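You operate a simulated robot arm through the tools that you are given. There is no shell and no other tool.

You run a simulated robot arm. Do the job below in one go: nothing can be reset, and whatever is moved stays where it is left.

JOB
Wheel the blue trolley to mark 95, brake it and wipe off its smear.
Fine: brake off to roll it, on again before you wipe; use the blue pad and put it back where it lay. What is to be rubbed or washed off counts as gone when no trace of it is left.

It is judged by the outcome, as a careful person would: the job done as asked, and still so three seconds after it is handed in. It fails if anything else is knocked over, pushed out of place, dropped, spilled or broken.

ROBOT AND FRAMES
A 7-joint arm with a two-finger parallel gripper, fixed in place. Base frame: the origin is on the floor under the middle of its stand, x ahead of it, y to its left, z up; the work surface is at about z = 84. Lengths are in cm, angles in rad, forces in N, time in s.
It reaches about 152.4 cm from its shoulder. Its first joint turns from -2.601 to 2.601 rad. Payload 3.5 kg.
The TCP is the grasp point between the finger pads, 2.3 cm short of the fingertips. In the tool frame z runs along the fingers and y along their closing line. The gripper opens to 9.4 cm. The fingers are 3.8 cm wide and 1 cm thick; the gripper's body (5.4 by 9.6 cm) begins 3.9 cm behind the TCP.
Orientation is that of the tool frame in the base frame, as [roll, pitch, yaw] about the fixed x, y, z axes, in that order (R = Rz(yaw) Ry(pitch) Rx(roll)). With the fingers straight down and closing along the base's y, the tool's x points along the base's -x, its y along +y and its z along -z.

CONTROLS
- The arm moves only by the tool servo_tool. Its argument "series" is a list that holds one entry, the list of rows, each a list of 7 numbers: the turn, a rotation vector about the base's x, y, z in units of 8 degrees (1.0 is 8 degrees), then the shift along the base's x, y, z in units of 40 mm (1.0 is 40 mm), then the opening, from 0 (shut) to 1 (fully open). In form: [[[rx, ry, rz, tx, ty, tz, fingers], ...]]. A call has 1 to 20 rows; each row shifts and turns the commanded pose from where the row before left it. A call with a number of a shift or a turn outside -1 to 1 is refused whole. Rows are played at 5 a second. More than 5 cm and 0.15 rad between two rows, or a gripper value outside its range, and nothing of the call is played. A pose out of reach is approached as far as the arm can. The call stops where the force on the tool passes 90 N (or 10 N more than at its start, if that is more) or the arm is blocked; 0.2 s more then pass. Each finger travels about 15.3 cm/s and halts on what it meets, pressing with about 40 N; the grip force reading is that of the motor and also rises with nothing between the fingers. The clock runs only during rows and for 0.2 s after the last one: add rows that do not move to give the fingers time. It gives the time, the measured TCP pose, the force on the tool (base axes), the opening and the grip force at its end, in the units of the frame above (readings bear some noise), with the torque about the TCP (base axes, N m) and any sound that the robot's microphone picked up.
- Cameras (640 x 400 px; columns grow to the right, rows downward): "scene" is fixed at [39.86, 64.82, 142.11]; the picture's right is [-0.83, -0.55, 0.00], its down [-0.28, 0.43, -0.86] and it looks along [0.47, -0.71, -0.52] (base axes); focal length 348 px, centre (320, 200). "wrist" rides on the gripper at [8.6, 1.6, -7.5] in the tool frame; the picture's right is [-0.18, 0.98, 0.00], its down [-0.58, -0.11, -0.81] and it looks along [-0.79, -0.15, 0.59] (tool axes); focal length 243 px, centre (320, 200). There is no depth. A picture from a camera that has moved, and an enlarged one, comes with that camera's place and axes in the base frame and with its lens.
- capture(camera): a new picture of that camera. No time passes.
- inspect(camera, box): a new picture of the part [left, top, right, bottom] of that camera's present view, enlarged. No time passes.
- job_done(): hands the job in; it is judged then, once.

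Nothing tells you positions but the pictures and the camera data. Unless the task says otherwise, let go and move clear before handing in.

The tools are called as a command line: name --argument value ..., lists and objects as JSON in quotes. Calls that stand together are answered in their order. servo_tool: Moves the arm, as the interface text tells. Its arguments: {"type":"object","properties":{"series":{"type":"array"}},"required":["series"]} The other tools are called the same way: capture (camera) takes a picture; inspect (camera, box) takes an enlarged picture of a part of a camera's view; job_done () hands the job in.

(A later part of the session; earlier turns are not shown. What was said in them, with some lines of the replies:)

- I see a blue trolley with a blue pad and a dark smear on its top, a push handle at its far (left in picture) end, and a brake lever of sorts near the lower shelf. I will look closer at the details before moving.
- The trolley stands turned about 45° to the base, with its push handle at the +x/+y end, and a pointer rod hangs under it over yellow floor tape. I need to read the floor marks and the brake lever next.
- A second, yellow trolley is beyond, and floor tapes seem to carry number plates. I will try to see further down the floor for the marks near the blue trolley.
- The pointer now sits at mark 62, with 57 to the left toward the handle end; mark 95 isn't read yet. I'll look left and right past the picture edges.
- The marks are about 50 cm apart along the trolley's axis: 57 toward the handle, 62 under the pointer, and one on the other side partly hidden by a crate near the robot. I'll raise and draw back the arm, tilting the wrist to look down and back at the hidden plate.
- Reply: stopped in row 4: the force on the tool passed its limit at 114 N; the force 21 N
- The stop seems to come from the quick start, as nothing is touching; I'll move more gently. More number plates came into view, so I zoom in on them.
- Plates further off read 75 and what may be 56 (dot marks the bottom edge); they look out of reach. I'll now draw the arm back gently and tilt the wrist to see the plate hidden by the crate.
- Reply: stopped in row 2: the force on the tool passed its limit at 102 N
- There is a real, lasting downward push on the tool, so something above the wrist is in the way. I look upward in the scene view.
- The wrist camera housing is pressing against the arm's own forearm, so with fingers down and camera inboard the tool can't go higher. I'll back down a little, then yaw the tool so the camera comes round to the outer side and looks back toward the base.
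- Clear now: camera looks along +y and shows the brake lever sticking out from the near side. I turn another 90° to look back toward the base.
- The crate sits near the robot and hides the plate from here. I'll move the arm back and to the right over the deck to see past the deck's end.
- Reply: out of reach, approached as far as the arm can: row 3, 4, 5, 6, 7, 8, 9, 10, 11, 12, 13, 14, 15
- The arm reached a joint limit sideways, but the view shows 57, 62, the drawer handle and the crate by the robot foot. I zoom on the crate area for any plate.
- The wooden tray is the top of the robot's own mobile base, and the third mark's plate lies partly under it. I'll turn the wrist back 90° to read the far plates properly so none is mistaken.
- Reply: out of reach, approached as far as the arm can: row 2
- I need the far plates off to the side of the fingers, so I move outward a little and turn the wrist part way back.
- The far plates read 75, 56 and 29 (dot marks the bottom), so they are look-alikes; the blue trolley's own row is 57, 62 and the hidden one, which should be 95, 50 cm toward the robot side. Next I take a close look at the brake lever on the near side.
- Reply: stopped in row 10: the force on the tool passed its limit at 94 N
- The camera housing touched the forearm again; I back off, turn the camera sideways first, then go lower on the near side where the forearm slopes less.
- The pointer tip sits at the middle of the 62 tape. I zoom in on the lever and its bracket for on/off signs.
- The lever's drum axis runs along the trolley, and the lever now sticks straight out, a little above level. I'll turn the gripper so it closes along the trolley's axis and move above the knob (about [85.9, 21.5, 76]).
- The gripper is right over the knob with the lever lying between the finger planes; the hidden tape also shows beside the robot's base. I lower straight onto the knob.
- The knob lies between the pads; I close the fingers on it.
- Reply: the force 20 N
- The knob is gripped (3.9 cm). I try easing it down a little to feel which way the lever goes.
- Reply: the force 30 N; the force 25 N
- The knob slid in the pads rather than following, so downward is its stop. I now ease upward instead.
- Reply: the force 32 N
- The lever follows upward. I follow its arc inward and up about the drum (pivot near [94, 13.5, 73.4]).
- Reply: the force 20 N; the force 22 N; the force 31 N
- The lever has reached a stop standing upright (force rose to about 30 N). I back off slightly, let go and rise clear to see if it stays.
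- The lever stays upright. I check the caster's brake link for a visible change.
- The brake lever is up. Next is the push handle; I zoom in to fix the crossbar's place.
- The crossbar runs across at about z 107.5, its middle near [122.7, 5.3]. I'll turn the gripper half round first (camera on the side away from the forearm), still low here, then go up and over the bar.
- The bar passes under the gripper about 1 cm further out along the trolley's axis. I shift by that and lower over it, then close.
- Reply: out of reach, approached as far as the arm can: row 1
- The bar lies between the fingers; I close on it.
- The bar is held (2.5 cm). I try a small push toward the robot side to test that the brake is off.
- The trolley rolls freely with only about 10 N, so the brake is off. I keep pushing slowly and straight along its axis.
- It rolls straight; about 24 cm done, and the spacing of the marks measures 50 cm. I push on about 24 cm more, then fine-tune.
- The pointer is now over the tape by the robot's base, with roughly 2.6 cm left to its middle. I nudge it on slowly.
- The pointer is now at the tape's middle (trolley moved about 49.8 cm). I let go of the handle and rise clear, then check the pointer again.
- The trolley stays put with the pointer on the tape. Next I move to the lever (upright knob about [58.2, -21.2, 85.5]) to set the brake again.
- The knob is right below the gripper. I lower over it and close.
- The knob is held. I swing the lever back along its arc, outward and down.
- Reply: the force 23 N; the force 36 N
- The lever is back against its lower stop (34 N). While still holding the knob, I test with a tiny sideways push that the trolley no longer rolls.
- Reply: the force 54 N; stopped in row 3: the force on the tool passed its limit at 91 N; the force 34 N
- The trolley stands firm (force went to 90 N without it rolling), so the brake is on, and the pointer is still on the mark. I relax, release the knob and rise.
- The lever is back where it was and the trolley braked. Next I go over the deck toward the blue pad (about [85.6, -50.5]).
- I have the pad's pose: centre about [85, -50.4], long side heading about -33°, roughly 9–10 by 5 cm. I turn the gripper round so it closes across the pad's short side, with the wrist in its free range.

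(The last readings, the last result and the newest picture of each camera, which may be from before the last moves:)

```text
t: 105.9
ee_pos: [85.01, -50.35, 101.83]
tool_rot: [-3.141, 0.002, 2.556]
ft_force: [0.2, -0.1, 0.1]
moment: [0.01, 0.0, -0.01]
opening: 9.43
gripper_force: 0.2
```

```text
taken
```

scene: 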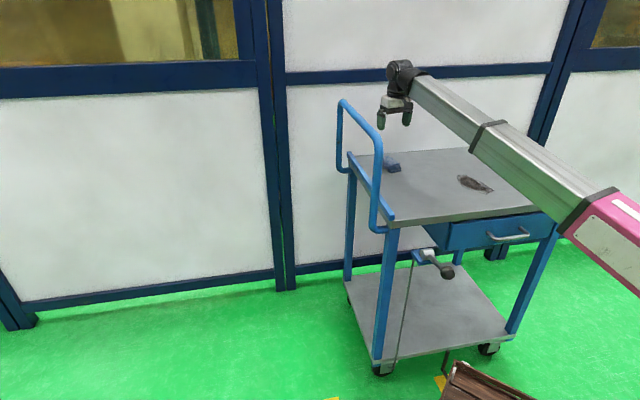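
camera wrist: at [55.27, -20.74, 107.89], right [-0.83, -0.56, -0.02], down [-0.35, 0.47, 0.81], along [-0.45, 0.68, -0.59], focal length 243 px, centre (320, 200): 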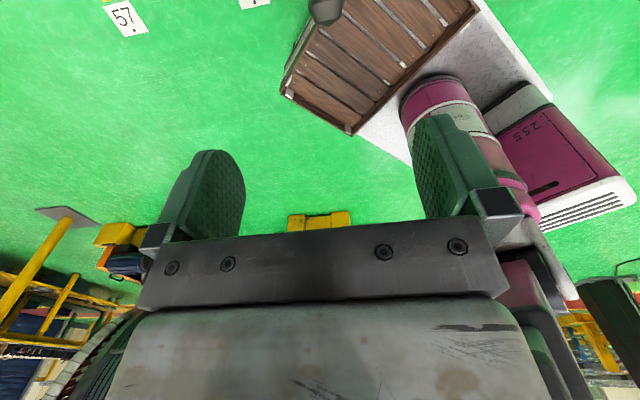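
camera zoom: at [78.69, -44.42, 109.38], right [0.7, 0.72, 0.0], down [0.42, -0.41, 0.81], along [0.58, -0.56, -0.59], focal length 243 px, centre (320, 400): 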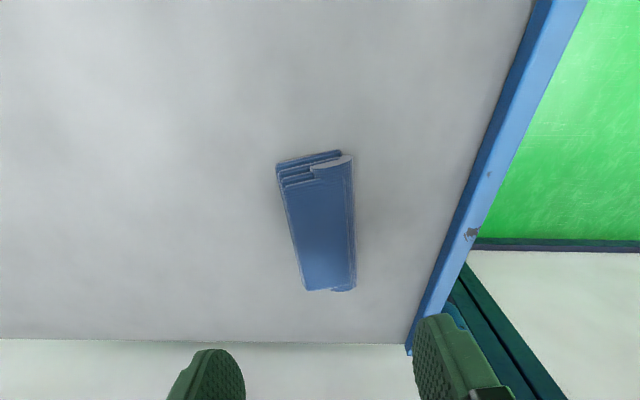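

The gripper lines up over the pad. I lower around it and close gently.

servo_tool --series '[[[0, 0, 0, 0, 0.02, -0.2, 1], [0, 0, 0, 0, 0, -0.4, 1], [0, 0, 0, 0, 0, -0.5, 1], [0, 0, 0, 0, 0, -0.5, 1], [0, 0, 0, 0, 0, -0.5, 1], [0, 0, 0, 0, 0, -0.5, 1], [0, 0, 0, 0, 0, -0.4, 1], [0, 0, 0, 0, 0, -0.3, 1], [0, 0, 0, 0, 0, -0.2, 1], [0, 0, 0, 0, 0, -0.1, 1], [0, 0, 0, 0, 0, 0, 1]]]'

capture --camera "wrist"

inspect --camera "scene" --box '[350, 110, 450, 190]'

```text
t: 108.3
ee_pos: [85.01, -50.44, 87.48]
tool_rot: [-3.14, 0.002, 2.559]
ft_force: [-0.5, -0.4, -0.3]
moment: [0.01, 0.0, -0.02]
opening: 9.43
gripper_force: 0.1
```

```text
taken
camera wrist: at [78.65, -44.39, 94.93], right [0.69, 0.72, 0.0], down [0.42, -0.41, 0.81], along [0.58, -0.56, -0.59], focal length 243 px, centre (320, 200)
```

wrist: 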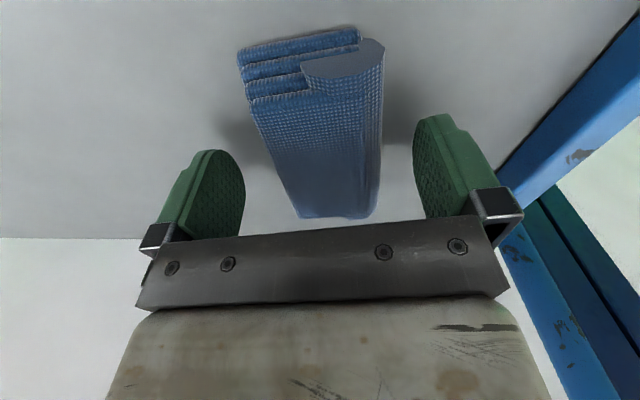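

```text
5.00 times, centred on (400, 150) of scene
camera zoom: at [39.86, 64.82, 142.11], right [-0.83, -0.55, 0.0], down [-0.28, 0.43, -0.86], along [0.47, -0.71, -0.52], focal length 1742 px, centre (-80, 450)
```

zoom: 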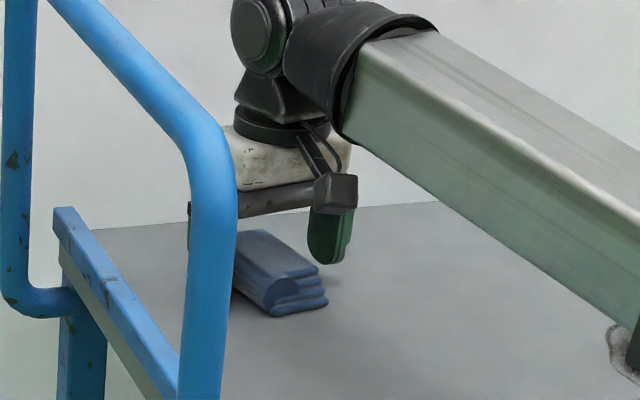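

servo_tool --series '[[[0, 0, 0, -0.06, 0.17, -0.05, 1], [0, 0, 0, 0, 0, 0, 0.8], [0, 0, 0, 0, 0, 0, 0.6], [0, 0, 0, 0, 0, 0, 0.5], [0, 0, 0, 0, 0, 0, 0.4], [0, 0, 0, 0, 0, 0, 0.3], [0, 0, 0, 0, 0, 0, 0.3]]]'

capture --camera "wrist"

inspect --camera "scene" --box '[350, 110, 450, 190]'

```text
t: 109.9
ee_pos: [84.69, -49.71, 87.2]
tool_rot: [-3.14, 0.003, 2.557]
ft_force: [0.4, -0.3, 2.2]
moment: [-0.01, -0.04, 0.0]
opening: 5.69
gripper_force: 39.8
```

```text
taken
camera wrist: at [78.41, -43.69, 94.75], right [0.69, 0.72, 0.0], down [0.42, -0.41, 0.81], along [0.58, -0.56, -0.59], focal length 243 px, centre (320, 200)
```

wrist: 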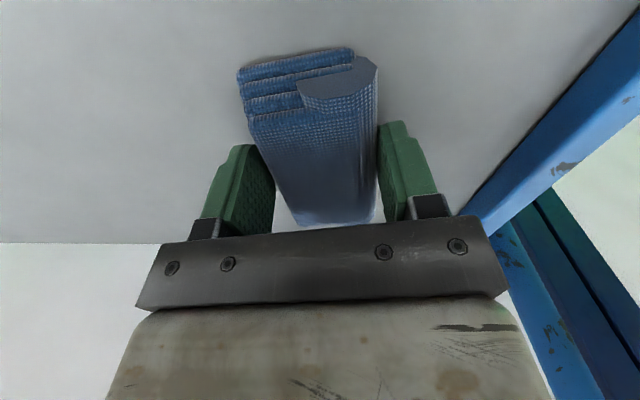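

```text
5.00 times, centred on (400, 150) of scene
camera zoom: at [39.86, 64.82, 142.11], right [-0.83, -0.55, 0.0], down [-0.28, 0.43, -0.86], along [0.47, -0.71, -0.52], focal length 1742 px, centre (-80, 450)
```

zoom: 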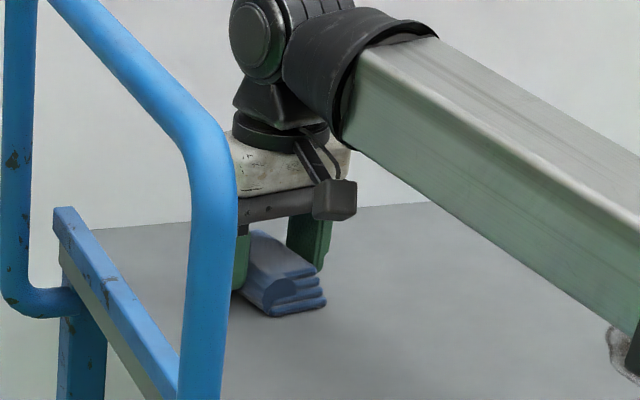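

The pad is held (5.7 cm). I remember its place: TCP [84.7, -49.7, 87.2], yaw 2.557. I lift it and carry it beside the smear.

servo_tool --series '[[[0, 0, 0, 0, 0, 0.2, 0.3], [0, 0, 0, 0, 0, 0.4, 0.3], [0, 0, 0, 0, 0, 0.4, 0.3], [0, 0, 0, -0.2, 0, 0.2, 0.3], [0, 0, 0, -0.4, -0.04, 0, 0.3], [0, 0, 0, -0.5, -0.05, 0, 0.3], [0, 0, 0, -0.5, -0.05, 0, 0.3], [0, 0, 0, -0.5, -0.05, 0, 0.3], [0, 0, 0, -0.5, -0.05, 0, 0.3], [0, 0, 0, -0.5, -0.05, 0, 0.3], [0, 0, 0, -0.5, -0.05, 0, 0.3], [0, 0, 0, -0.5, -0.05, 0, 0.3], [0, 0, 0, -0.5, -0.05, 0, 0.3], [0, 0, 0, -0.3, -0.05, -0.2, 0.3], [0, 0, 0, -0.2, -0.03, -0.4, 0.3], [0, 0, 0, 0, 0, -0.3, 0.3], [0, 0, 0, 0, 0, -0.15, 0.3], [0, 0, 0, 0, 0, 0, 0.3]]]'

capture --camera "wrist"

inspect --camera "scene" --box '[390, 120, 550, 220]'

```text
t: 113.7
ee_pos: [64.31, -51.81, 87.84]
tool_rot: [-3.139, 0.001, 2.56]
ft_force: [-0.7, -0.3, -0.9]
moment: [0.01, -0.04, -0.06]
opening: 5.7
gripper_force: 39.8
```

```text
taken
camera wrist: at [58.0, -45.79, 95.27], right [0.69, 0.72, 0.0], down [0.42, -0.41, 0.81], along [0.58, -0.56, -0.59], focal length 243 px, centre (320, 200)
```

wrist: 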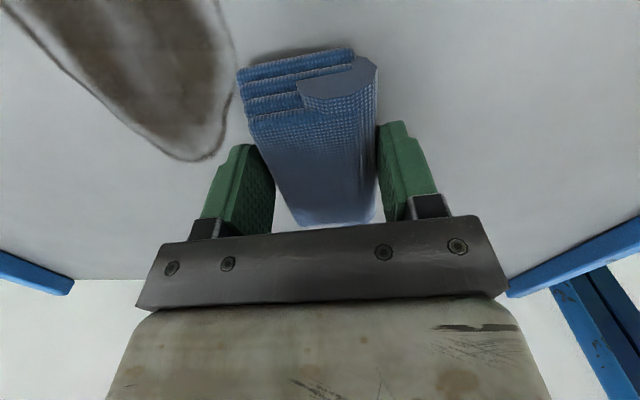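

```text
4.00 times, centred on (470, 170) of scene
camera zoom: at [39.86, 64.82, 142.11], right [-0.83, -0.55, 0.0], down [-0.28, 0.43, -0.86], along [0.47, -0.71, -0.52], focal length 1394 px, centre (-280, 320)
```

zoom: 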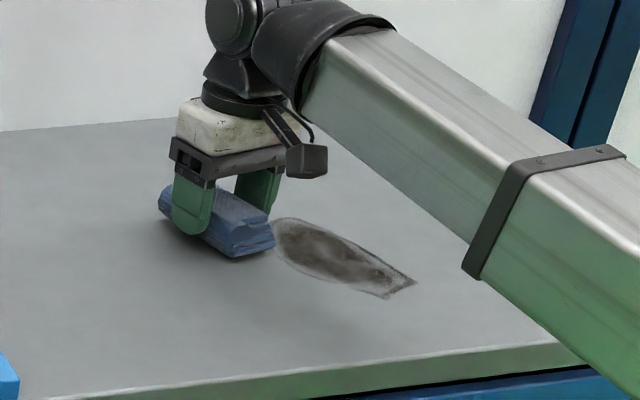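

The pad is beside the smear's far end. I ease it down onto the deck and feel for contact.

servo_tool --series '[[[0, 0, 0, 0, 0, -0.08, 0.3], [0, 0, 0, 0, 0, -0.08, 0.3], [0, 0, 0, 0, 0, 0, 0.3]]]'

servo_tool --series '[[[0, 0, 0, 0, 0, -0.03, 0.3], [0, 0, 0, 0, 0, 0, 0.3]]]'

```text
t: 114.5
ee_pos: [64.3, -51.66, 87.26]
tool_rot: [-3.14, 0.0, 2.559]
ft_force: [-0.1, -1.3, 13.8]
moment: [0.12, 0.03, 0.01]
opening: 5.7
gripper_force: 40.3
```

```text
t: 115.1
ee_pos: [64.22, -51.78, 87.35]
tool_rot: [-3.14, 0.004, 2.559]
ft_force: [-3.2, 0.2, 40.6]
moment: [0.26, 0.16, 0.01]
opening: 5.71
gripper_force: 40.0
```

Contact is firm. I ease off a touch and sweep across the smear.

servo_tool --series '[[[0, 0, 0, -0.05, -0.05, 0.015, 0.3], [0, 0, 0, -0.15, -0.15, 0, 0.3], [0, 0, 0, -0.22, -0.22, 0, 0.3], [0, 0, 0, -0.25, -0.25, 0, 0.3], [0, 0, 0, -0.25, -0.25, 0, 0.3], [0, 0, 0, -0.25, -0.25, 0, 0.3], [0, 0, 0, -0.25, -0.25, 0, 0.3], [0, 0, 0, -0.25, -0.25, 0, 0.3], [0, 0, 0, -0.25, -0.25, 0, 0.3], [0, 0, 0, -0.25, -0.25, 0, 0.3], [0, 0, 0, -0.25, -0.25, 0, 0.3], [0, 0, 0, -0.25, -0.25, 0, 0.3], [0, 0, 0, -0.22, -0.22, 0, 0.3], [0, 0, 0, -0.15, -0.15, 0, 0.3], [0, 0, 0, -0.05, -0.05, 0, 0.3], [0, 0, 0, 0, 0, 0, 0.3]]]'

capture --camera "wrist"

inspect --camera "scene" --box '[390, 120, 550, 220]'

```text
t: 118.5
ee_pos: [51.97, -64.15, 87.16]
tool_rot: [-3.14, 0.002, 2.558]
ft_force: [3.8, 2.8, 11.6]
moment: [0.1, -0.08, 0.05]
opening: 5.69
gripper_force: 40.3
```

```text
taken
camera wrist: at [45.64, -58.19, 94.69], right [0.69, 0.72, 0.0], down [0.43, -0.41, 0.81], along [0.58, -0.56, -0.59], focal length 243 px, centre (320, 200)
```

wrist: 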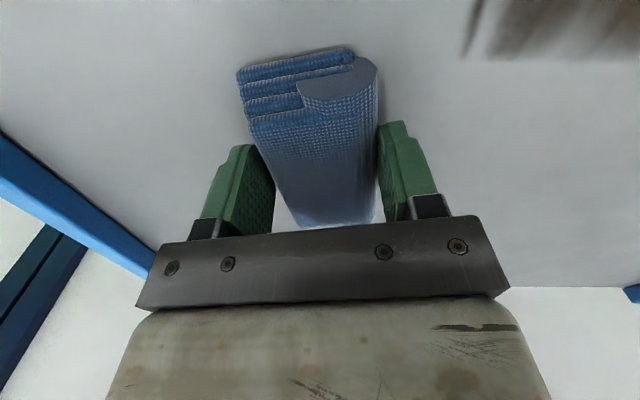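

```text
4.00 times, centred on (470, 170) of scene
camera zoom: at [39.86, 64.82, 142.11], right [-0.83, -0.55, 0.0], down [-0.28, 0.43, -0.86], along [0.47, -0.71, -0.52], focal length 1394 px, centre (-280, 320)
```

zoom: 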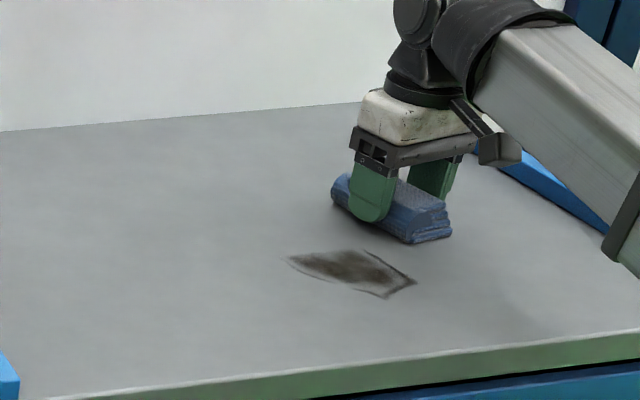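

The swath came clean. I shift the pad 5.5 cm toward the near side and sweep back over the rest.

servo_tool --series '[[[0, 0, 0, -0.12, 0.12, 0, 0.3], [0, 0, 0, -0.25, 0.25, 0, 0.3], [0, 0, 0, -0.25, 0.25, 0, 0.3], [0, 0, 0, -0.25, 0.25, 0, 0.3], [0, 0, 0, -0.1, 0.1, 0, 0.3], [0, 0, 0, 0.1, 0.1, 0, 0.3], [0, 0, 0, 0.22, 0.22, 0, 0.3], [0, 0, 0, 0.25, 0.25, 0, 0.3], [0, 0, 0, 0.25, 0.25, 0, 0.3], [0, 0, 0, 0.25, 0.25, 0, 0.3], [0, 0, 0, 0.25, 0.25, 0, 0.3], [0, 0, 0, 0.25, 0.25, 0, 0.3], [0, 0, 0, 0.25, 0.25, 0, 0.3], [0, 0, 0, 0.25, 0.25, 0, 0.3], [0, 0, 0, 0.25, 0.25, 0, 0.3], [0, 0, 0, 0.25, 0.25, 0, 0.3], [0, 0, 0, 0.25, 0.25, 0, 0.3], [0, 0, 0, 0.22, 0.22, 0, 0.3], [0, 0, 0, 0.1, 0.1, 0, 0.3], [0, 0, 0, 0, 0, 0, 0.3]]]'

inspect --camera "scene" --box '[390, 120, 550, 220]'

```text
t: 122.7
ee_pos: [60.81, -47.74, 87.07]
tool_rot: [-3.14, 0.004, 2.558]
ft_force: [-6.1, -7.9, 28.0]
moment: [-0.2, 0.18, -0.05]
opening: 5.7
gripper_force: 40.3
```

```text
4.00 times, centred on (470, 170) of scene
camera zoom: at [39.86, 64.82, 142.11], right [-0.83, -0.55, 0.0], down [-0.28, 0.43, -0.86], along [0.47, -0.71, -0.52], focal length 1394 px, centre (-280, 320)
```

zoom: 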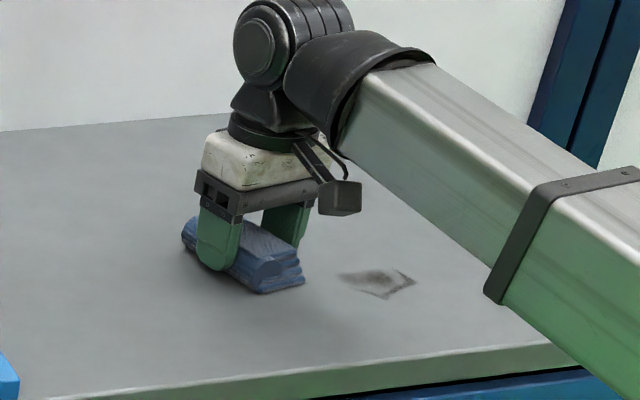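

servo_tool --series '[[[0, 0, 0, -0.12, 0.12, 0, 0.3], [0, 0, 0, -0.25, 0.25, 0, 0.3], [0, 0, 0, -0.25, 0.25, 0, 0.3], [0, 0, 0, -0.25, 0.25, 0, 0.3], [0, 0, 0, -0.1, 0.1, 0, 0.3], [0, 0, 0, -0.1, -0.1, 0, 0.3], [0, 0, 0, -0.22, -0.22, 0, 0.3], [0, 0, 0, -0.25, -0.25, 0, 0.3], [0, 0, 0, -0.25, -0.25, 0, 0.3], [0, 0, 0, -0.25, -0.25, 0, 0.3], [0, 0, 0, -0.25, -0.25, 0, 0.3], [0, 0, 0, -0.25, -0.25, 0, 0.3], [0, 0, 0, -0.25, -0.25, 0, 0.3], [0, 0, 0, -0.25, -0.25, 0, 0.3], [0, 0, 0, -0.25, -0.25, 0, 0.3], [0, 0, 0, -0.25, -0.25, 0, 0.3], [0, 0, 0, -0.25, -0.25, 0, 0.3], [0, 0, 0, -0.22, -0.22, 0, 0.3], [0, 0, 0, -0.1, -0.1, 0, 0.3], [0, 0, 0, 0, 0, 0, 0.3]]]'

inspect --camera "scene" --box '[390, 120, 550, 220]'

```text
t: 126.9
ee_pos: [44.21, -56.24, 87.15]
tool_rot: [-3.141, 0.003, 2.558]
ft_force: [9.0, 7.7, 28.9]
moment: [0.3, -0.3, 0.08]
opening: 5.67
gripper_force: 40.0
```

```text
4.00 times, centred on (470, 170) of scene
camera zoom: at [39.86, 64.82, 142.11], right [-0.83, -0.55, 0.0], down [-0.28, 0.43, -0.86], along [0.47, -0.71, -0.52], focal length 1394 px, centre (-280, 320)
```

zoom: 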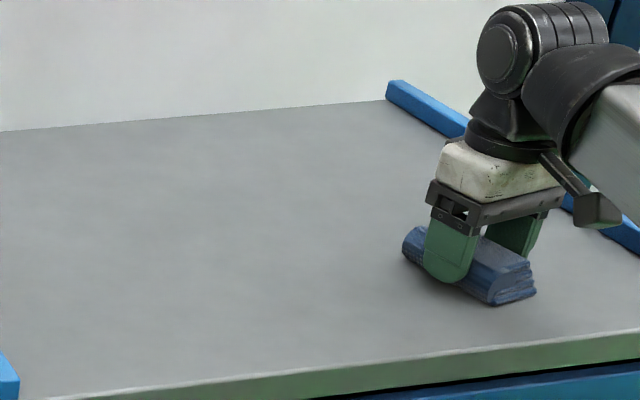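

It looks clean. I zoom in hard to check for faint traces.

inspect --camera "scene" --box '[440, 165, 510, 205]'

inspect --camera "wrist" --box '[320, 0, 640, 2]'

```text
9.14 times, centred on (475, 185) of scene
camera zoom: at [39.86, 64.82, 142.11], right [-0.83, -0.55, 0.0], down [-0.28, 0.43, -0.86], along [0.47, -0.71, -0.52], focal length 3186 px, centre (-1097, 337)
```

zoom: 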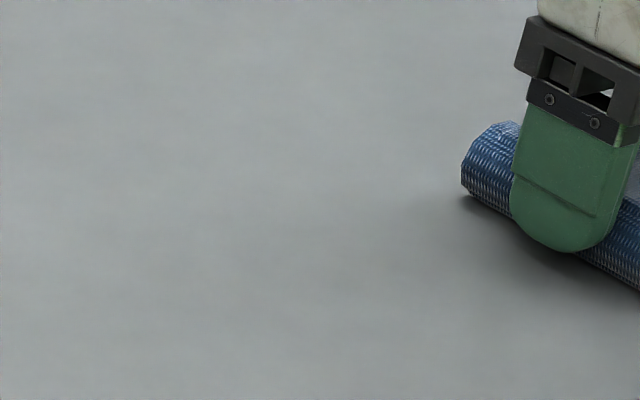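

```text
2.00 times, centred on (480, 1) of wrist
camera zoom: at [37.87, -50.33, 94.6], right [0.69, 0.72, 0.0], down [0.42, -0.41, 0.81], along [0.58, -0.56, -0.59], focal length 485 px, centre (0, 598)
```

zoom: 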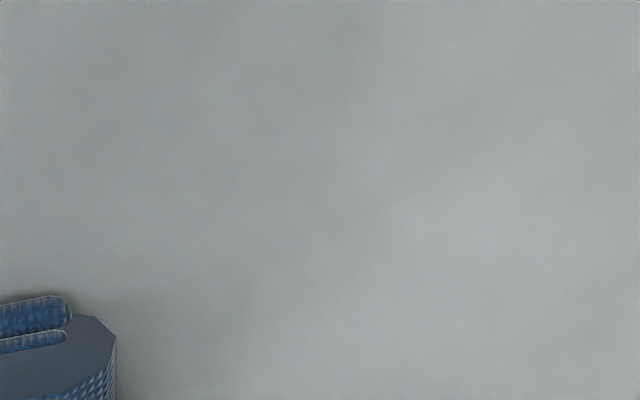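

Clean as far as I can see. I give it two more overlapping passes for certainty.

servo_tool --series '[[[0, 0, 0, 0.15, -0.15, 0, 0.3], [0, 0, 0, 0.25, -0.25, 0, 0.3], [0, 0, 0, 0.15, -0.15, 0, 0.3], [0, 0, 0, 0.1, 0.1, 0, 0.3], [0, 0, 0, 0.22, 0.22, 0, 0.3], [0, 0, 0, 0.25, 0.25, 0, 0.3], [0, 0, 0, 0.25, 0.25, 0, 0.3], [0, 0, 0, 0.25, 0.25, 0, 0.3], [0, 0, 0, 0.25, 0.25, 0, 0.3], [0, 0, 0, 0.25, 0.25, 0, 0.3], [0, 0, 0, 0.25, 0.25, 0, 0.3], [0, 0, 0, 0.25, 0.25, 0, 0.3], [0, 0, 0, 0.25, 0.25, 0, 0.3], [0, 0, 0, 0.25, 0.25, 0, 0.3], [0, 0, 0, 0.25, 0.25, 0, 0.3], [0, 0, 0, 0.22, 0.22, 0, 0.3], [0, 0, 0, 0.1, 0.1, 0, 0.3], [0, 0, 0, 0, 0, 0, 0.3]]]'

servo_tool --series '[[[0, 0, 0, 0.12, -0.12, 0, 0.3], [0, 0, 0, 0.25, -0.25, 0, 0.3], [0, 0, 0, 0.25, -0.25, 0, 0.3], [0, 0, 0, 0.25, -0.25, 0, 0.3], [0, 0, 0, 0.1, -0.1, 0, 0.3], [0, 0, 0, -0.1, -0.1, 0, 0.3], [0, 0, 0, -0.22, -0.22, 0, 0.3], [0, 0, 0, -0.25, -0.25, 0, 0.3], [0, 0, 0, -0.25, -0.25, 0, 0.3], [0, 0, 0, -0.25, -0.25, 0, 0.3], [0, 0, 0, -0.25, -0.25, 0, 0.3], [0, 0, 0, -0.25, -0.25, 0, 0.3], [0, 0, 0, -0.25, -0.25, 0, 0.3], [0, 0, 0, -0.25, -0.25, 0, 0.3], [0, 0, 0, -0.25, -0.25, 0, 0.3], [0, 0, 0, -0.25, -0.25, 0, 0.3], [0, 0, 0, -0.25, -0.25, 0, 0.3], [0, 0, 0, -0.22, -0.22, 0, 0.3], [0, 0, 0, -0.1, -0.1, 0, 0.3], [0, 0, 0, 0, 0, 0, 0.3]]]'

capture --camera "wrist"

inspect --camera "scene" --box '[390, 120, 550, 220]'

```text
t: 130.7
ee_pos: [59.06, -45.97, 87.22]
tool_rot: [-3.141, 0.003, 2.559]
ft_force: [0.7, 0.5, 0.4]
moment: [0.01, -0.01, 0.0]
opening: 5.68
gripper_force: 40.5
```

```text
t: 134.9
ee_pos: [50.34, -62.28, 87.14]
tool_rot: [-3.141, 0.002, 2.558]
ft_force: [2.7, 3.3, 7.3]
moment: [0.1, -0.08, 0.04]
opening: 5.72
gripper_force: 40.7
```

```text
taken
camera wrist: at [44.06, -56.43, 94.59], right [0.69, 0.72, 0.0], down [0.42, -0.41, 0.81], along [0.58, -0.56, -0.59], focal length 243 px, centre (320, 200)
```

wrist: 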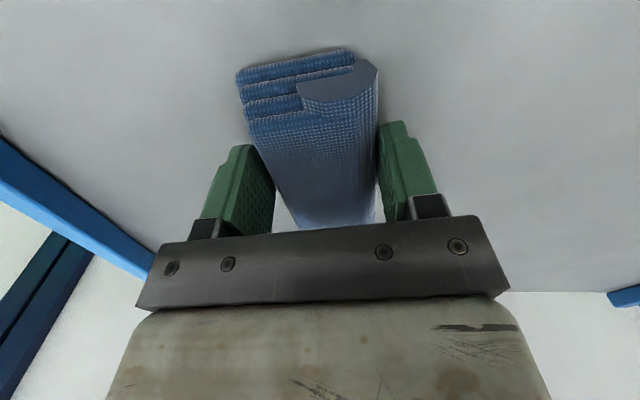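

```text
4.00 times, centred on (470, 170) of scene
camera zoom: at [39.86, 64.82, 142.11], right [-0.83, -0.55, 0.0], down [-0.28, 0.43, -0.86], along [0.47, -0.71, -0.52], focal length 1394 px, centre (-280, 320)
```

zoom: 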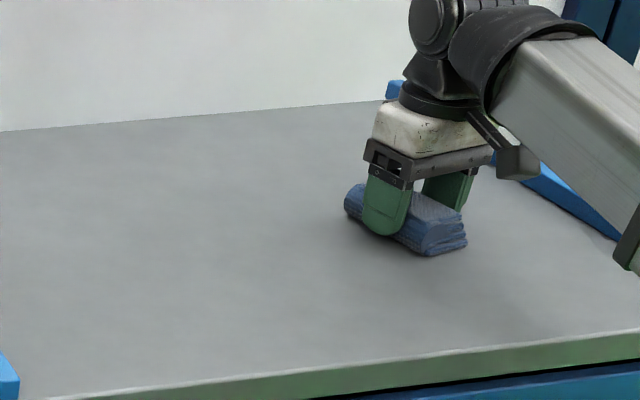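

The deck is clean. I lift the pad and carry it back to where it lay.

servo_tool --series '[[[0, 0, 0, 0, 0, 0.2, 0.3], [0, 0, 0, 0, 0, 0.4, 0.3], [0, 0, 0, 0, 0, 0.4, 0.3], [0, 0, 0, 0.2, 0.07, 0, 0.3], [0, 0, 0, 0.4, 0.15, 0, 0.3], [0, 0, 0, 0.6, 0.22, 0, 0.3], [0, 0, 0, 0.6, 0.22, 0, 0.3], [0, 0, 0, 0.6, 0.22, 0, 0.3], [0, 0, 0, 0.6, 0.22, 0, 0.3], [0, 0, 0, 0.6, 0.22, 0, 0.3], [0, 0, 0, 0.6, 0.22, 0, 0.3], [0, 0, 0, 0.6, 0.22, 0, 0.3], [0, 0, 0, 0.6, 0.22, 0, 0.3], [0, 0, 0, 0.6, 0.22, 0, 0.3], [0, 0, 0, 0.6, 0.22, 0, 0.3], [0, 0, 0, 0.6, 0.22, 0, 0.3], [0, 0, 0, 0.6, 0.22, 0, 0.3], [0, 0, 0, 0.5, 0.18, 0, 0.3], [0, 0, 0, 0.29, 0.1, 0, 0.3], [0, 0, 0, 0, 0, 0, 0.3]]]'

capture --camera "wrist"

```text
t: 139.1
ee_pos: [84.86, -50.09, 90.93]
tool_rot: [-3.14, 0.001, 2.558]
ft_force: [1.0, 0.0, -0.4]
moment: [0.01, -0.01, 0.02]
opening: 5.68
gripper_force: 40.4
```

```text
taken
camera wrist: at [78.55, -44.06, 98.54], right [0.69, 0.72, 0.0], down [0.42, -0.41, 0.81], along [0.58, -0.56, -0.59], focal length 243 px, centre (320, 200)
```

wrist: 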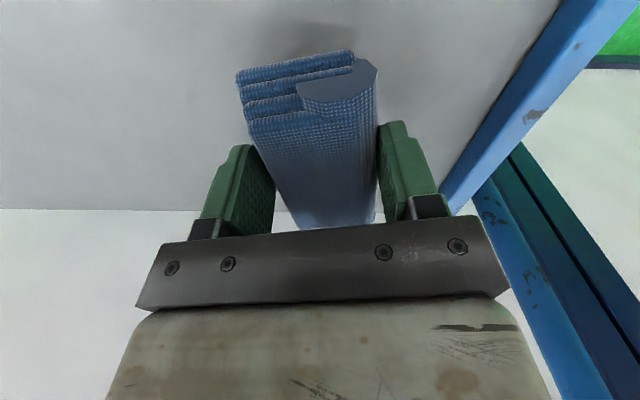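

servo_tool --series '[[[0, 0, 0, -0.04, 0.095, -0.15, 0.3], [0, 0, 0, 0, 0, -0.25, 0.3], [0, 0, 0, 0, 0, -0.25, 0.3], [0, 0, 0, 0, 0, -0.15, 0.3], [0, 0, 0, 0, 0, -0.1, 0.3], [0, 0, 0, 0, 0, 0, 0.3]]]'

inspect --camera "scene" --box '[350, 110, 450, 190]'

```text
t: 140.5
ee_pos: [84.53, -49.46, 87.44]
tool_rot: [-3.14, 0.002, 2.558]
ft_force: [-0.4, 1.0, 0.3]
moment: [-0.01, 0.02, 0.0]
opening: 5.7
gripper_force: 40.2
```

```text
5.00 times, centred on (400, 150) of scene
camera zoom: at [39.86, 64.82, 142.11], right [-0.83, -0.55, 0.0], down [-0.28, 0.43, -0.86], along [0.47, -0.71, -0.52], focal length 1742 px, centre (-80, 450)
```

zoom: 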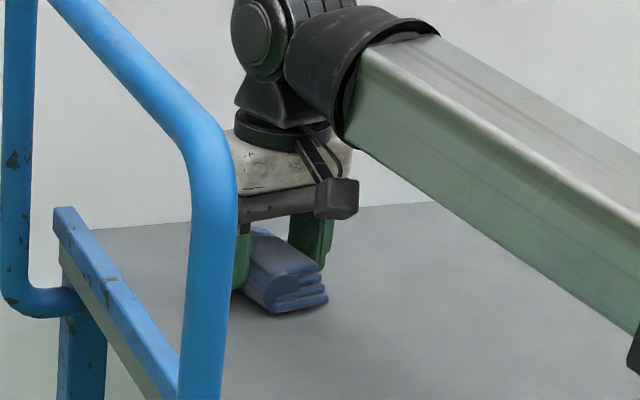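

servo_tool --series '[[[0, 0, 0, 0.03, -0.05, 0, 0.3], [0, 0, 0, 0, 0, -0.05, 0.3], [0, 0, 0, 0, 0, 0, 0.3]]]'

inspect --camera "scene" --box '[350, 110, 450, 190]'

```text
t: 141.3
ee_pos: [84.67, -49.73, 87.17]
tool_rot: [-3.14, 0.001, 2.558]
ft_force: [0.4, -0.1, -0.1]
moment: [-0.01, 0.01, 0.0]
opening: 5.69
gripper_force: 40.1
```

```text
5.00 times, centred on (400, 150) of scene
camera zoom: at [39.86, 64.82, 142.11], right [-0.83, -0.55, 0.0], down [-0.28, 0.43, -0.86], along [0.47, -0.71, -0.52], focal length 1742 px, centre (-80, 450)
```

zoom: 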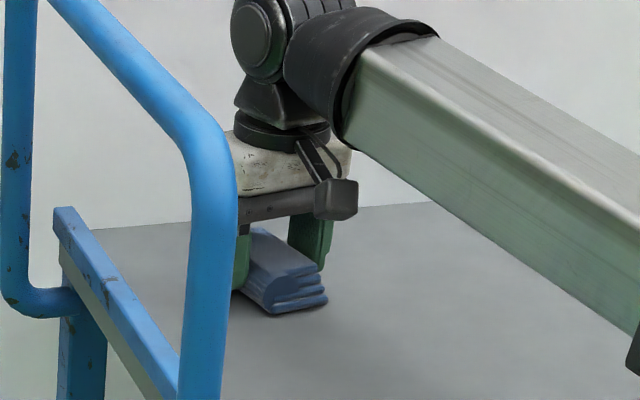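

servo_tool --series '[[[0, 0, 0, 0, 0, -0.025, 0.3], [0, 0, 0, 0, 0, 0, 0.3]]]'

servo_tool --series '[[[0, 0, 0, 0, 0, -0.025, 0.3], [0, 0, 0, 0, 0, 0, 0.3]]]'

```text
t: 141.9
ee_pos: [84.68, -49.71, 87.12]
tool_rot: [-3.139, 0.002, 2.56]
ft_force: [0.2, -1.0, 0.0]
moment: [-0.02, -0.03, -0.01]
opening: 5.71
gripper_force: 40.3
```

```text
t: 142.5
ee_pos: [84.66, -49.58, 87.19]
tool_rot: [-3.14, 0.002, 2.56]
ft_force: [0.5, 0.9, 0.1]
moment: [-0.02, -0.02, 0.02]
opening: 5.73
gripper_force: 39.4
```

servo_tool --series '[[[0, 0, 0, 0, 0, -0.025, 0.3], [0, 0, 0, 0, 0, 0, 0.3]]]'

servo_tool --series '[[[0, 0, 0, 0, 0, -0.02, 0.3], [0, 0, 0, 0, 0, 0, 0.3]]]'

```text
t: 143.1
ee_pos: [84.68, -49.72, 87.03]
tool_rot: [-3.141, 0.003, 2.558]
ft_force: [1.6, 0.3, 12.1]
moment: [0.13, 0.05, 0.0]
opening: 5.71
gripper_force: 40.1
```

```text
t: 143.7
ee_pos: [84.62, -49.71, 87.03]
tool_rot: [-3.139, 0.002, 2.558]
ft_force: [3.3, -3.8, 26.6]
moment: [0.17, 0.09, 0.01]
opening: 5.7
gripper_force: 40.0
```

The pad rests on the deck again. I ease the pressure, open slowly and rise straight up.

servo_tool --series '[[[0, 0, 0, 0, 0, 0.04, 0.3], [0, 0, 0, 0, 0, 0, 0.62], [0, 0, 0, 0, 0, 0, 0.75], [0, 0, 0, 0, 0, 0, 1], [0, 0, 0, 0, 0, 0, 1], [0, 0, 0, 0, 0, 0.2, 1], [0, 0, 0, 0, 0, 0.4, 1], [0, 0, 0, 0, 0, 0.5, 1], [0, 0, 0, 0, 0, 0.5, 1], [0, 0, 0, 0, 0, 0.5, 1], [0, 0, 0, 0, 0, 0.5, 1], [0, 0, 0, 0, 0, 0.5, 1], [0, 0, 0, 0, 0, 0.4, 1], [0, 0, 0, 0, 0, 0.2, 1], [0, 0, 0, 0, 0, 0, 1]]]'

inspect --camera "wrist" --box '[0, 0, 640, 1]'

capture --camera "scene"

```text
t: 146.9
ee_pos: [84.83, -49.82, 101.85]
tool_rot: [-3.139, 0.002, 2.559]
ft_force: [0.0, -0.6, 0.5]
moment: [0.01, 0.02, 0.01]
opening: 9.38
gripper_force: 0.0
```

```text
1.00 times, centred on (320, 0) of wrist (not enlarged: the box is as wide or as high as the picture)
camera zoom: at [78.41, -43.8, 109.31], right [0.69, 0.72, 0.0], down [0.43, -0.41, 0.81], along [0.58, -0.56, -0.59], focal length 243 px, centre (320, 400)
```

zoom: 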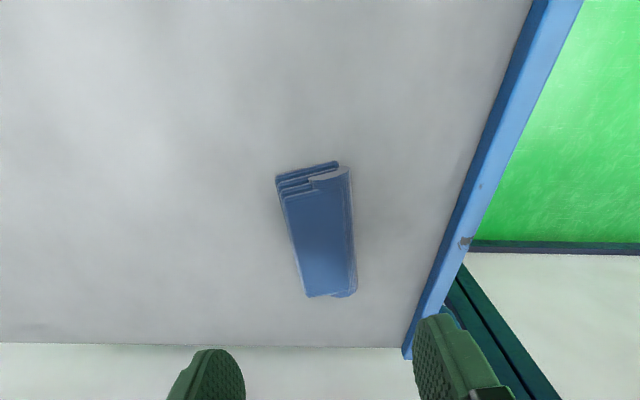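

```text
taken
```

scene: 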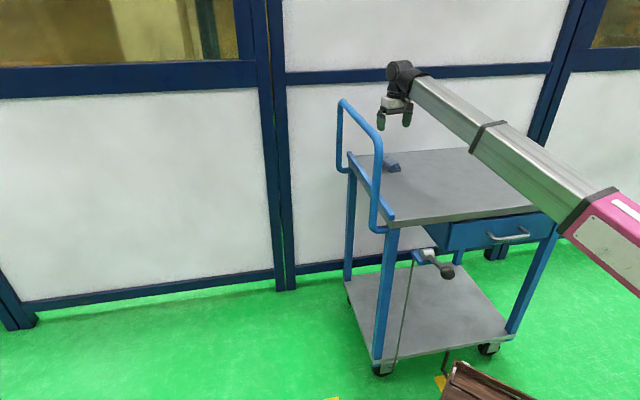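

The pad is down. I compare its spot with the earlier picture from the same view, and check the deck, lever and pointer.

inspect --camera "scene" --box '[360, 140, 520, 280]'

inspect --camera "scene" --box '[390, 340, 490, 400]'

inspect --camera "scene" --box '[430, 150, 530, 210]'

inspect --camera "wrist" --box '[0, 0, 1, 400]'

```text
2.86 times, centred on (440, 210) of scene
camera zoom: at [39.86, 64.82, 142.11], right [-0.83, -0.55, 0.0], down [-0.28, 0.43, -0.86], along [0.47, -0.71, -0.52], focal length 996 px, centre (-23, 171)
```

zoom: 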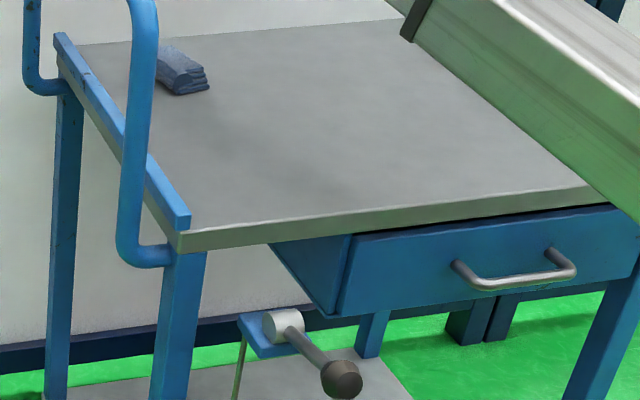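

```text
6.40 times, centred on (440, 370) of scene
camera zoom: at [39.86, 64.82, 142.11], right [-0.83, -0.55, 0.0], down [-0.28, 0.43, -0.86], along [0.47, -0.71, -0.52], focal length 2230 px, centre (-448, -888)
```

zoom: 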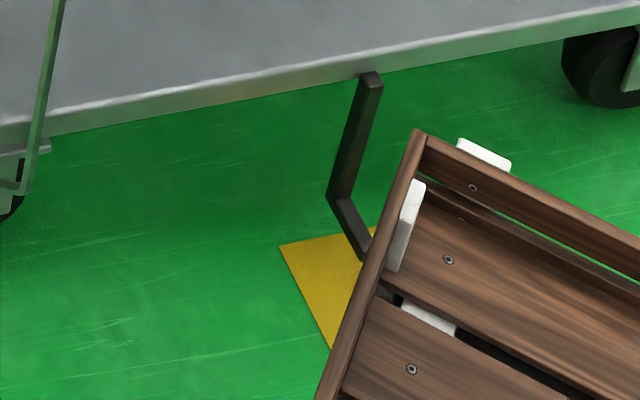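

```text
6.40 times, centred on (480, 180) of scene
camera zoom: at [39.86, 64.82, 142.11], right [-0.83, -0.55, 0.0], down [-0.28, 0.43, -0.86], along [0.47, -0.71, -0.52], focal length 2230 px, centre (-704, 328)
```

zoom: 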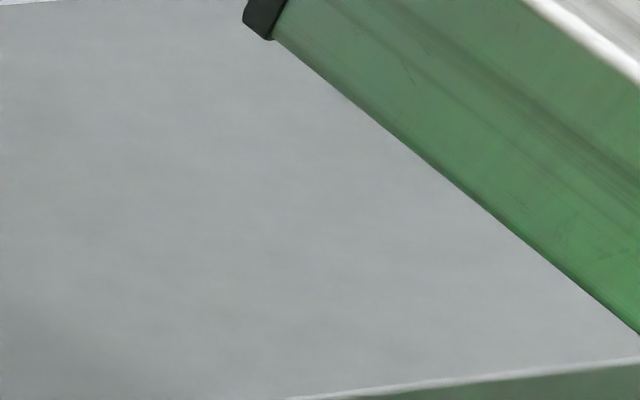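

```text
1.00 times, centred on (0, 200) of wrist (not enlarged: the box is as wide or as high as the picture)
camera zoom: at [78.41, -43.8, 109.31], right [0.69, 0.72, 0.0], down [0.43, -0.41, 0.81], along [0.58, -0.56, -0.59], focal length 243 px, centre (640, 200)
```

zoom: 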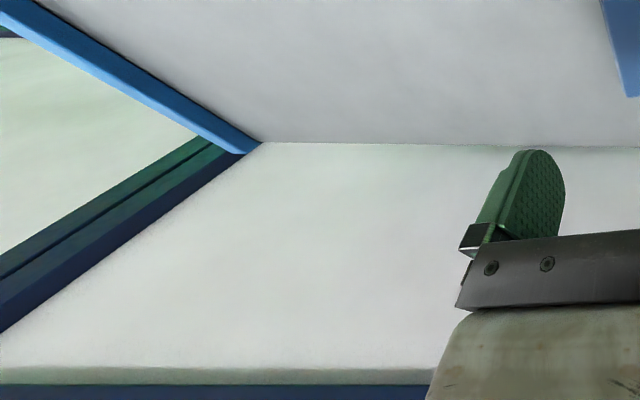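

Everything is in place: pad back, smear gone, lever in the braked position. For certainty I take one close look from above at the pointer on the tape.

servo_tool --series '[[[0, 0, 0, -0.15, 0.08, 0, 1], [0, 0, 0, -0.3, 0.16, 0, 1], [0, 0, 0, -0.5, 0.27, 0, 1], [0, 0, 0, -0.5, 0.27, 0, 1], [0, 0, 0, -0.5, 0.27, -0.15, 1], [0, 0, 0, -0.5, 0.27, -0.25, 1], [0, 0, 0, -0.5, 0.27, -0.25, 1], [0, 0, 0, -0.5, 0.27, -0.25, 1], [0, 0, 0, -0.5, 0.27, -0.25, 1], [0, 0, 0, -0.5, 0.27, -0.25, 1], [0, 0, 0, -0.5, 0.27, -0.25, 1], [0, 0, 0, -0.5, 0.27, -0.25, 1], [0, 0, 0, -0.5, 0.27, -0.25, 1], [0, 0, 0, -0.5, 0.27, -0.15, 1], [0, 0, 0, -0.5, 0.27, 0, 1], [0, 0, 0, -0.5, 0.27, 0, 1], [0, 0, 0, -0.5, 0.27, 0, 1], [0, 0, 0, -0.5, 0.27, 0, 1], [0, 0, 0, -0.3, 0.16, 0, 1], [0, 0, 0, -0.1, 0.08, 0, 1]]]'

inspect --camera "wrist" --box '[0, 0, 640, 1]'

capture --camera "scene"

```text
t: 151.1
ee_pos: [49.2, -30.54, 92.66]
tool_rot: [-3.139, 0.003, 2.558]
ft_force: [0.1, 0.4, 0.1]
moment: [0.0, 0.02, 0.0]
opening: 9.39
gripper_force: 0.0
```

```text
1.00 times, centred on (320, 0) of wrist (not enlarged: the box is as wide or as high as the picture)
camera zoom: at [42.88, -24.56, 100.17], right [0.69, 0.72, 0.0], down [0.42, -0.41, 0.81], along [0.58, -0.56, -0.59], focal length 243 px, centre (320, 400)
```

zoom: 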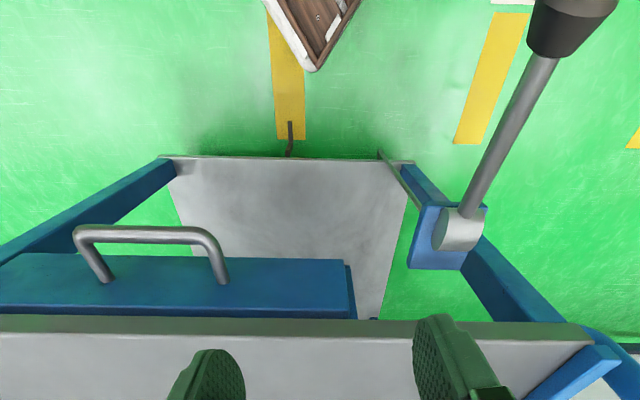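

```text
taken
```

scene: 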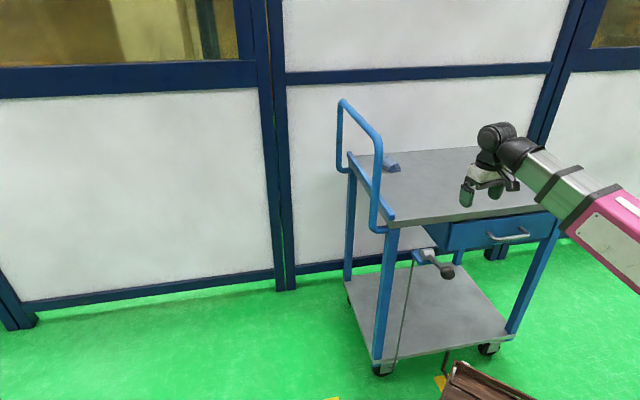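

inspect --camera "wrist" --box '[240, 0, 340, 2]'

inspect --camera "wrist" --box '[140, 0, 440, 2]'

```text
6.40 times, centred on (290, 1) of wrist
camera zoom: at [42.88, -24.56, 100.17], right [0.69, 0.72, 0.0], down [0.42, -0.41, 0.81], along [0.58, -0.56, -0.59], focal length 1553 px, centre (512, 1474)
```

zoom: 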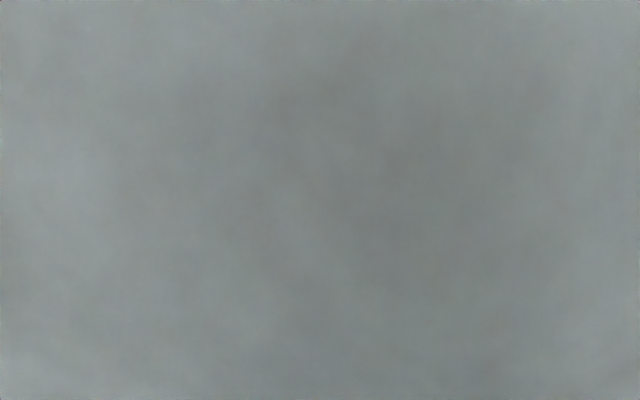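

```text
2.13 times, centred on (290, 1) of wrist
camera zoom: at [42.88, -24.56, 100.17], right [0.69, 0.72, 0.0], down [0.42, -0.41, 0.81], along [0.58, -0.56, -0.59], focal length 518 px, centre (384, 624)
```

zoom: 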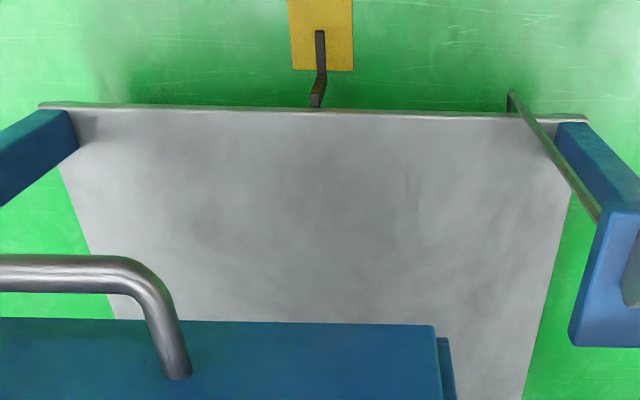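

The pointer sits exactly mid-tape. The smear is gone, the pad is back and the brake is on; I lift the arm a bit further clear and take a last look.

servo_tool --series '[[[0, 0, 0, 0.1, -0.06, 0.15, 1], [0, 0, 0, 0.25, -0.15, 0.3, 1], [0, 0, 0, 0.35, -0.2, 0.3, 1], [0, 0, 0, 0.35, -0.2, 0.3, 1], [0, 0, 0, 0.35, -0.2, 0.3, 1], [0, 0, 0, 0.35, -0.2, 0.3, 1], [0, 0, 0, 0.35, -0.2, 0.3, 1], [0, 0, 0, 0.25, -0.15, 0.2, 1], [0, 0, 0, 0.1, -0.06, 0.1, 1], [0, 0, 0, 0, 0, 0, 1]]]'

capture --camera "scene"

inspect --camera "wrist" --box '[0, 0, 640, 1]'

inspect --camera "scene" --box '[440, 150, 560, 225]'

```text
t: 153.3
ee_pos: [58.91, -36.18, 101.69]
tool_rot: [-3.139, 0.003, 2.559]
ft_force: [-0.5, -0.6, 0.1]
moment: [0.01, 0.01, 0.0]
opening: 9.41
gripper_force: 0.1
```

```text
taken
```

scene: 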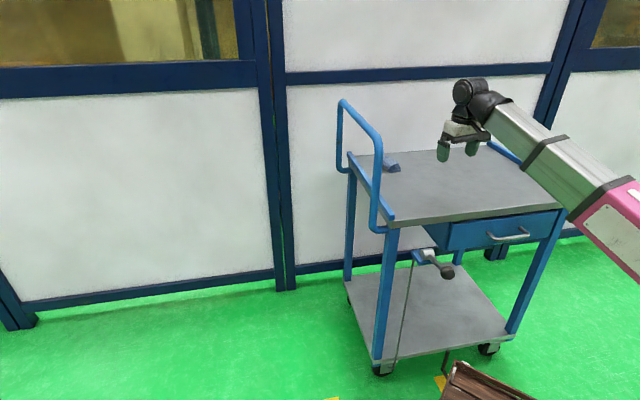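

```text
1.00 times, centred on (320, 0) of wrist (not enlarged: the box is as wide or as high as the picture)
camera zoom: at [52.66, -30.19, 109.18], right [0.69, 0.72, 0.0], down [0.43, -0.41, 0.81], along [0.58, -0.56, -0.59], focal length 243 px, centre (320, 400)
```

zoom: 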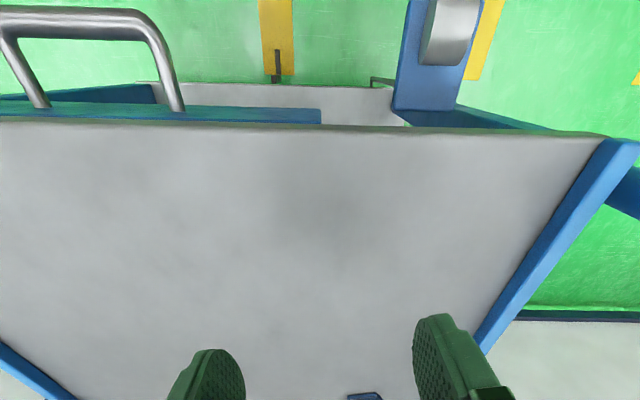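

```text
5.33 times, centred on (500, 188) of scene
camera zoom: at [39.86, 64.82, 142.11], right [-0.83, -0.55, 0.0], down [-0.28, 0.43, -0.86], along [0.47, -0.71, -0.52], focal length 1858 px, centre (-640, 267)
```

zoom: 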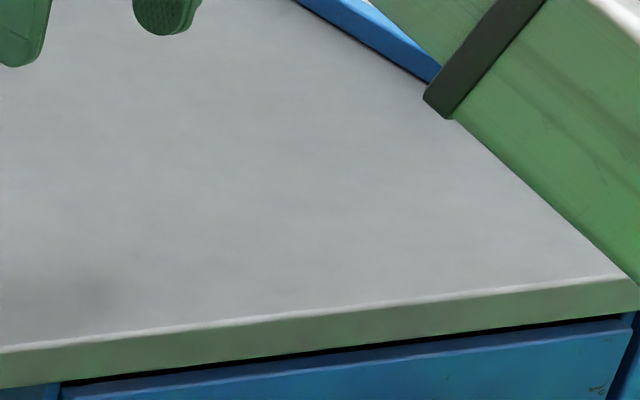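

The trolley's pointer is in the middle of its tape, the brake lever is on, the deck is clean, and the pad lies where it was. The arm is clear, so I hand in.

job_done

```text
The job is handed in.
```

The blue trolley now stands at what I take to be mark 95. Its brake is on, the smear is wiped off, and the blue pad is back where it lay on the deck. I handed the job in with the gripper open and clear of everything.

- **Mark:** I could not read the number plate at this mark, because it lies under the robot's own base. I took it to be 95 by elimination. The other two marks in the trolley's row read 57 and 62, and the far ones read 75, 56 and 29. The trolley rolled about 50 cm, and from above its pointer sits in the middle of the tape.
- **Brake:** I swung the lever up to roll the trolley and brought it back down to its starting position afterwards. A test push of about 90 N did not move the trolley.
- **Smear:** I wiped the smear off with overlapping passes of the pad. Zoomed views show no trace left on the deck.
- **Pad:** It is back at the spot and angle I recorded when I picked it up, to within a few millimetres.

Early on, the wrist camera's housing pressed against the robot's own forearm a few times, and each move stopped on the force limit. I saw nothing moved or damaged by it.
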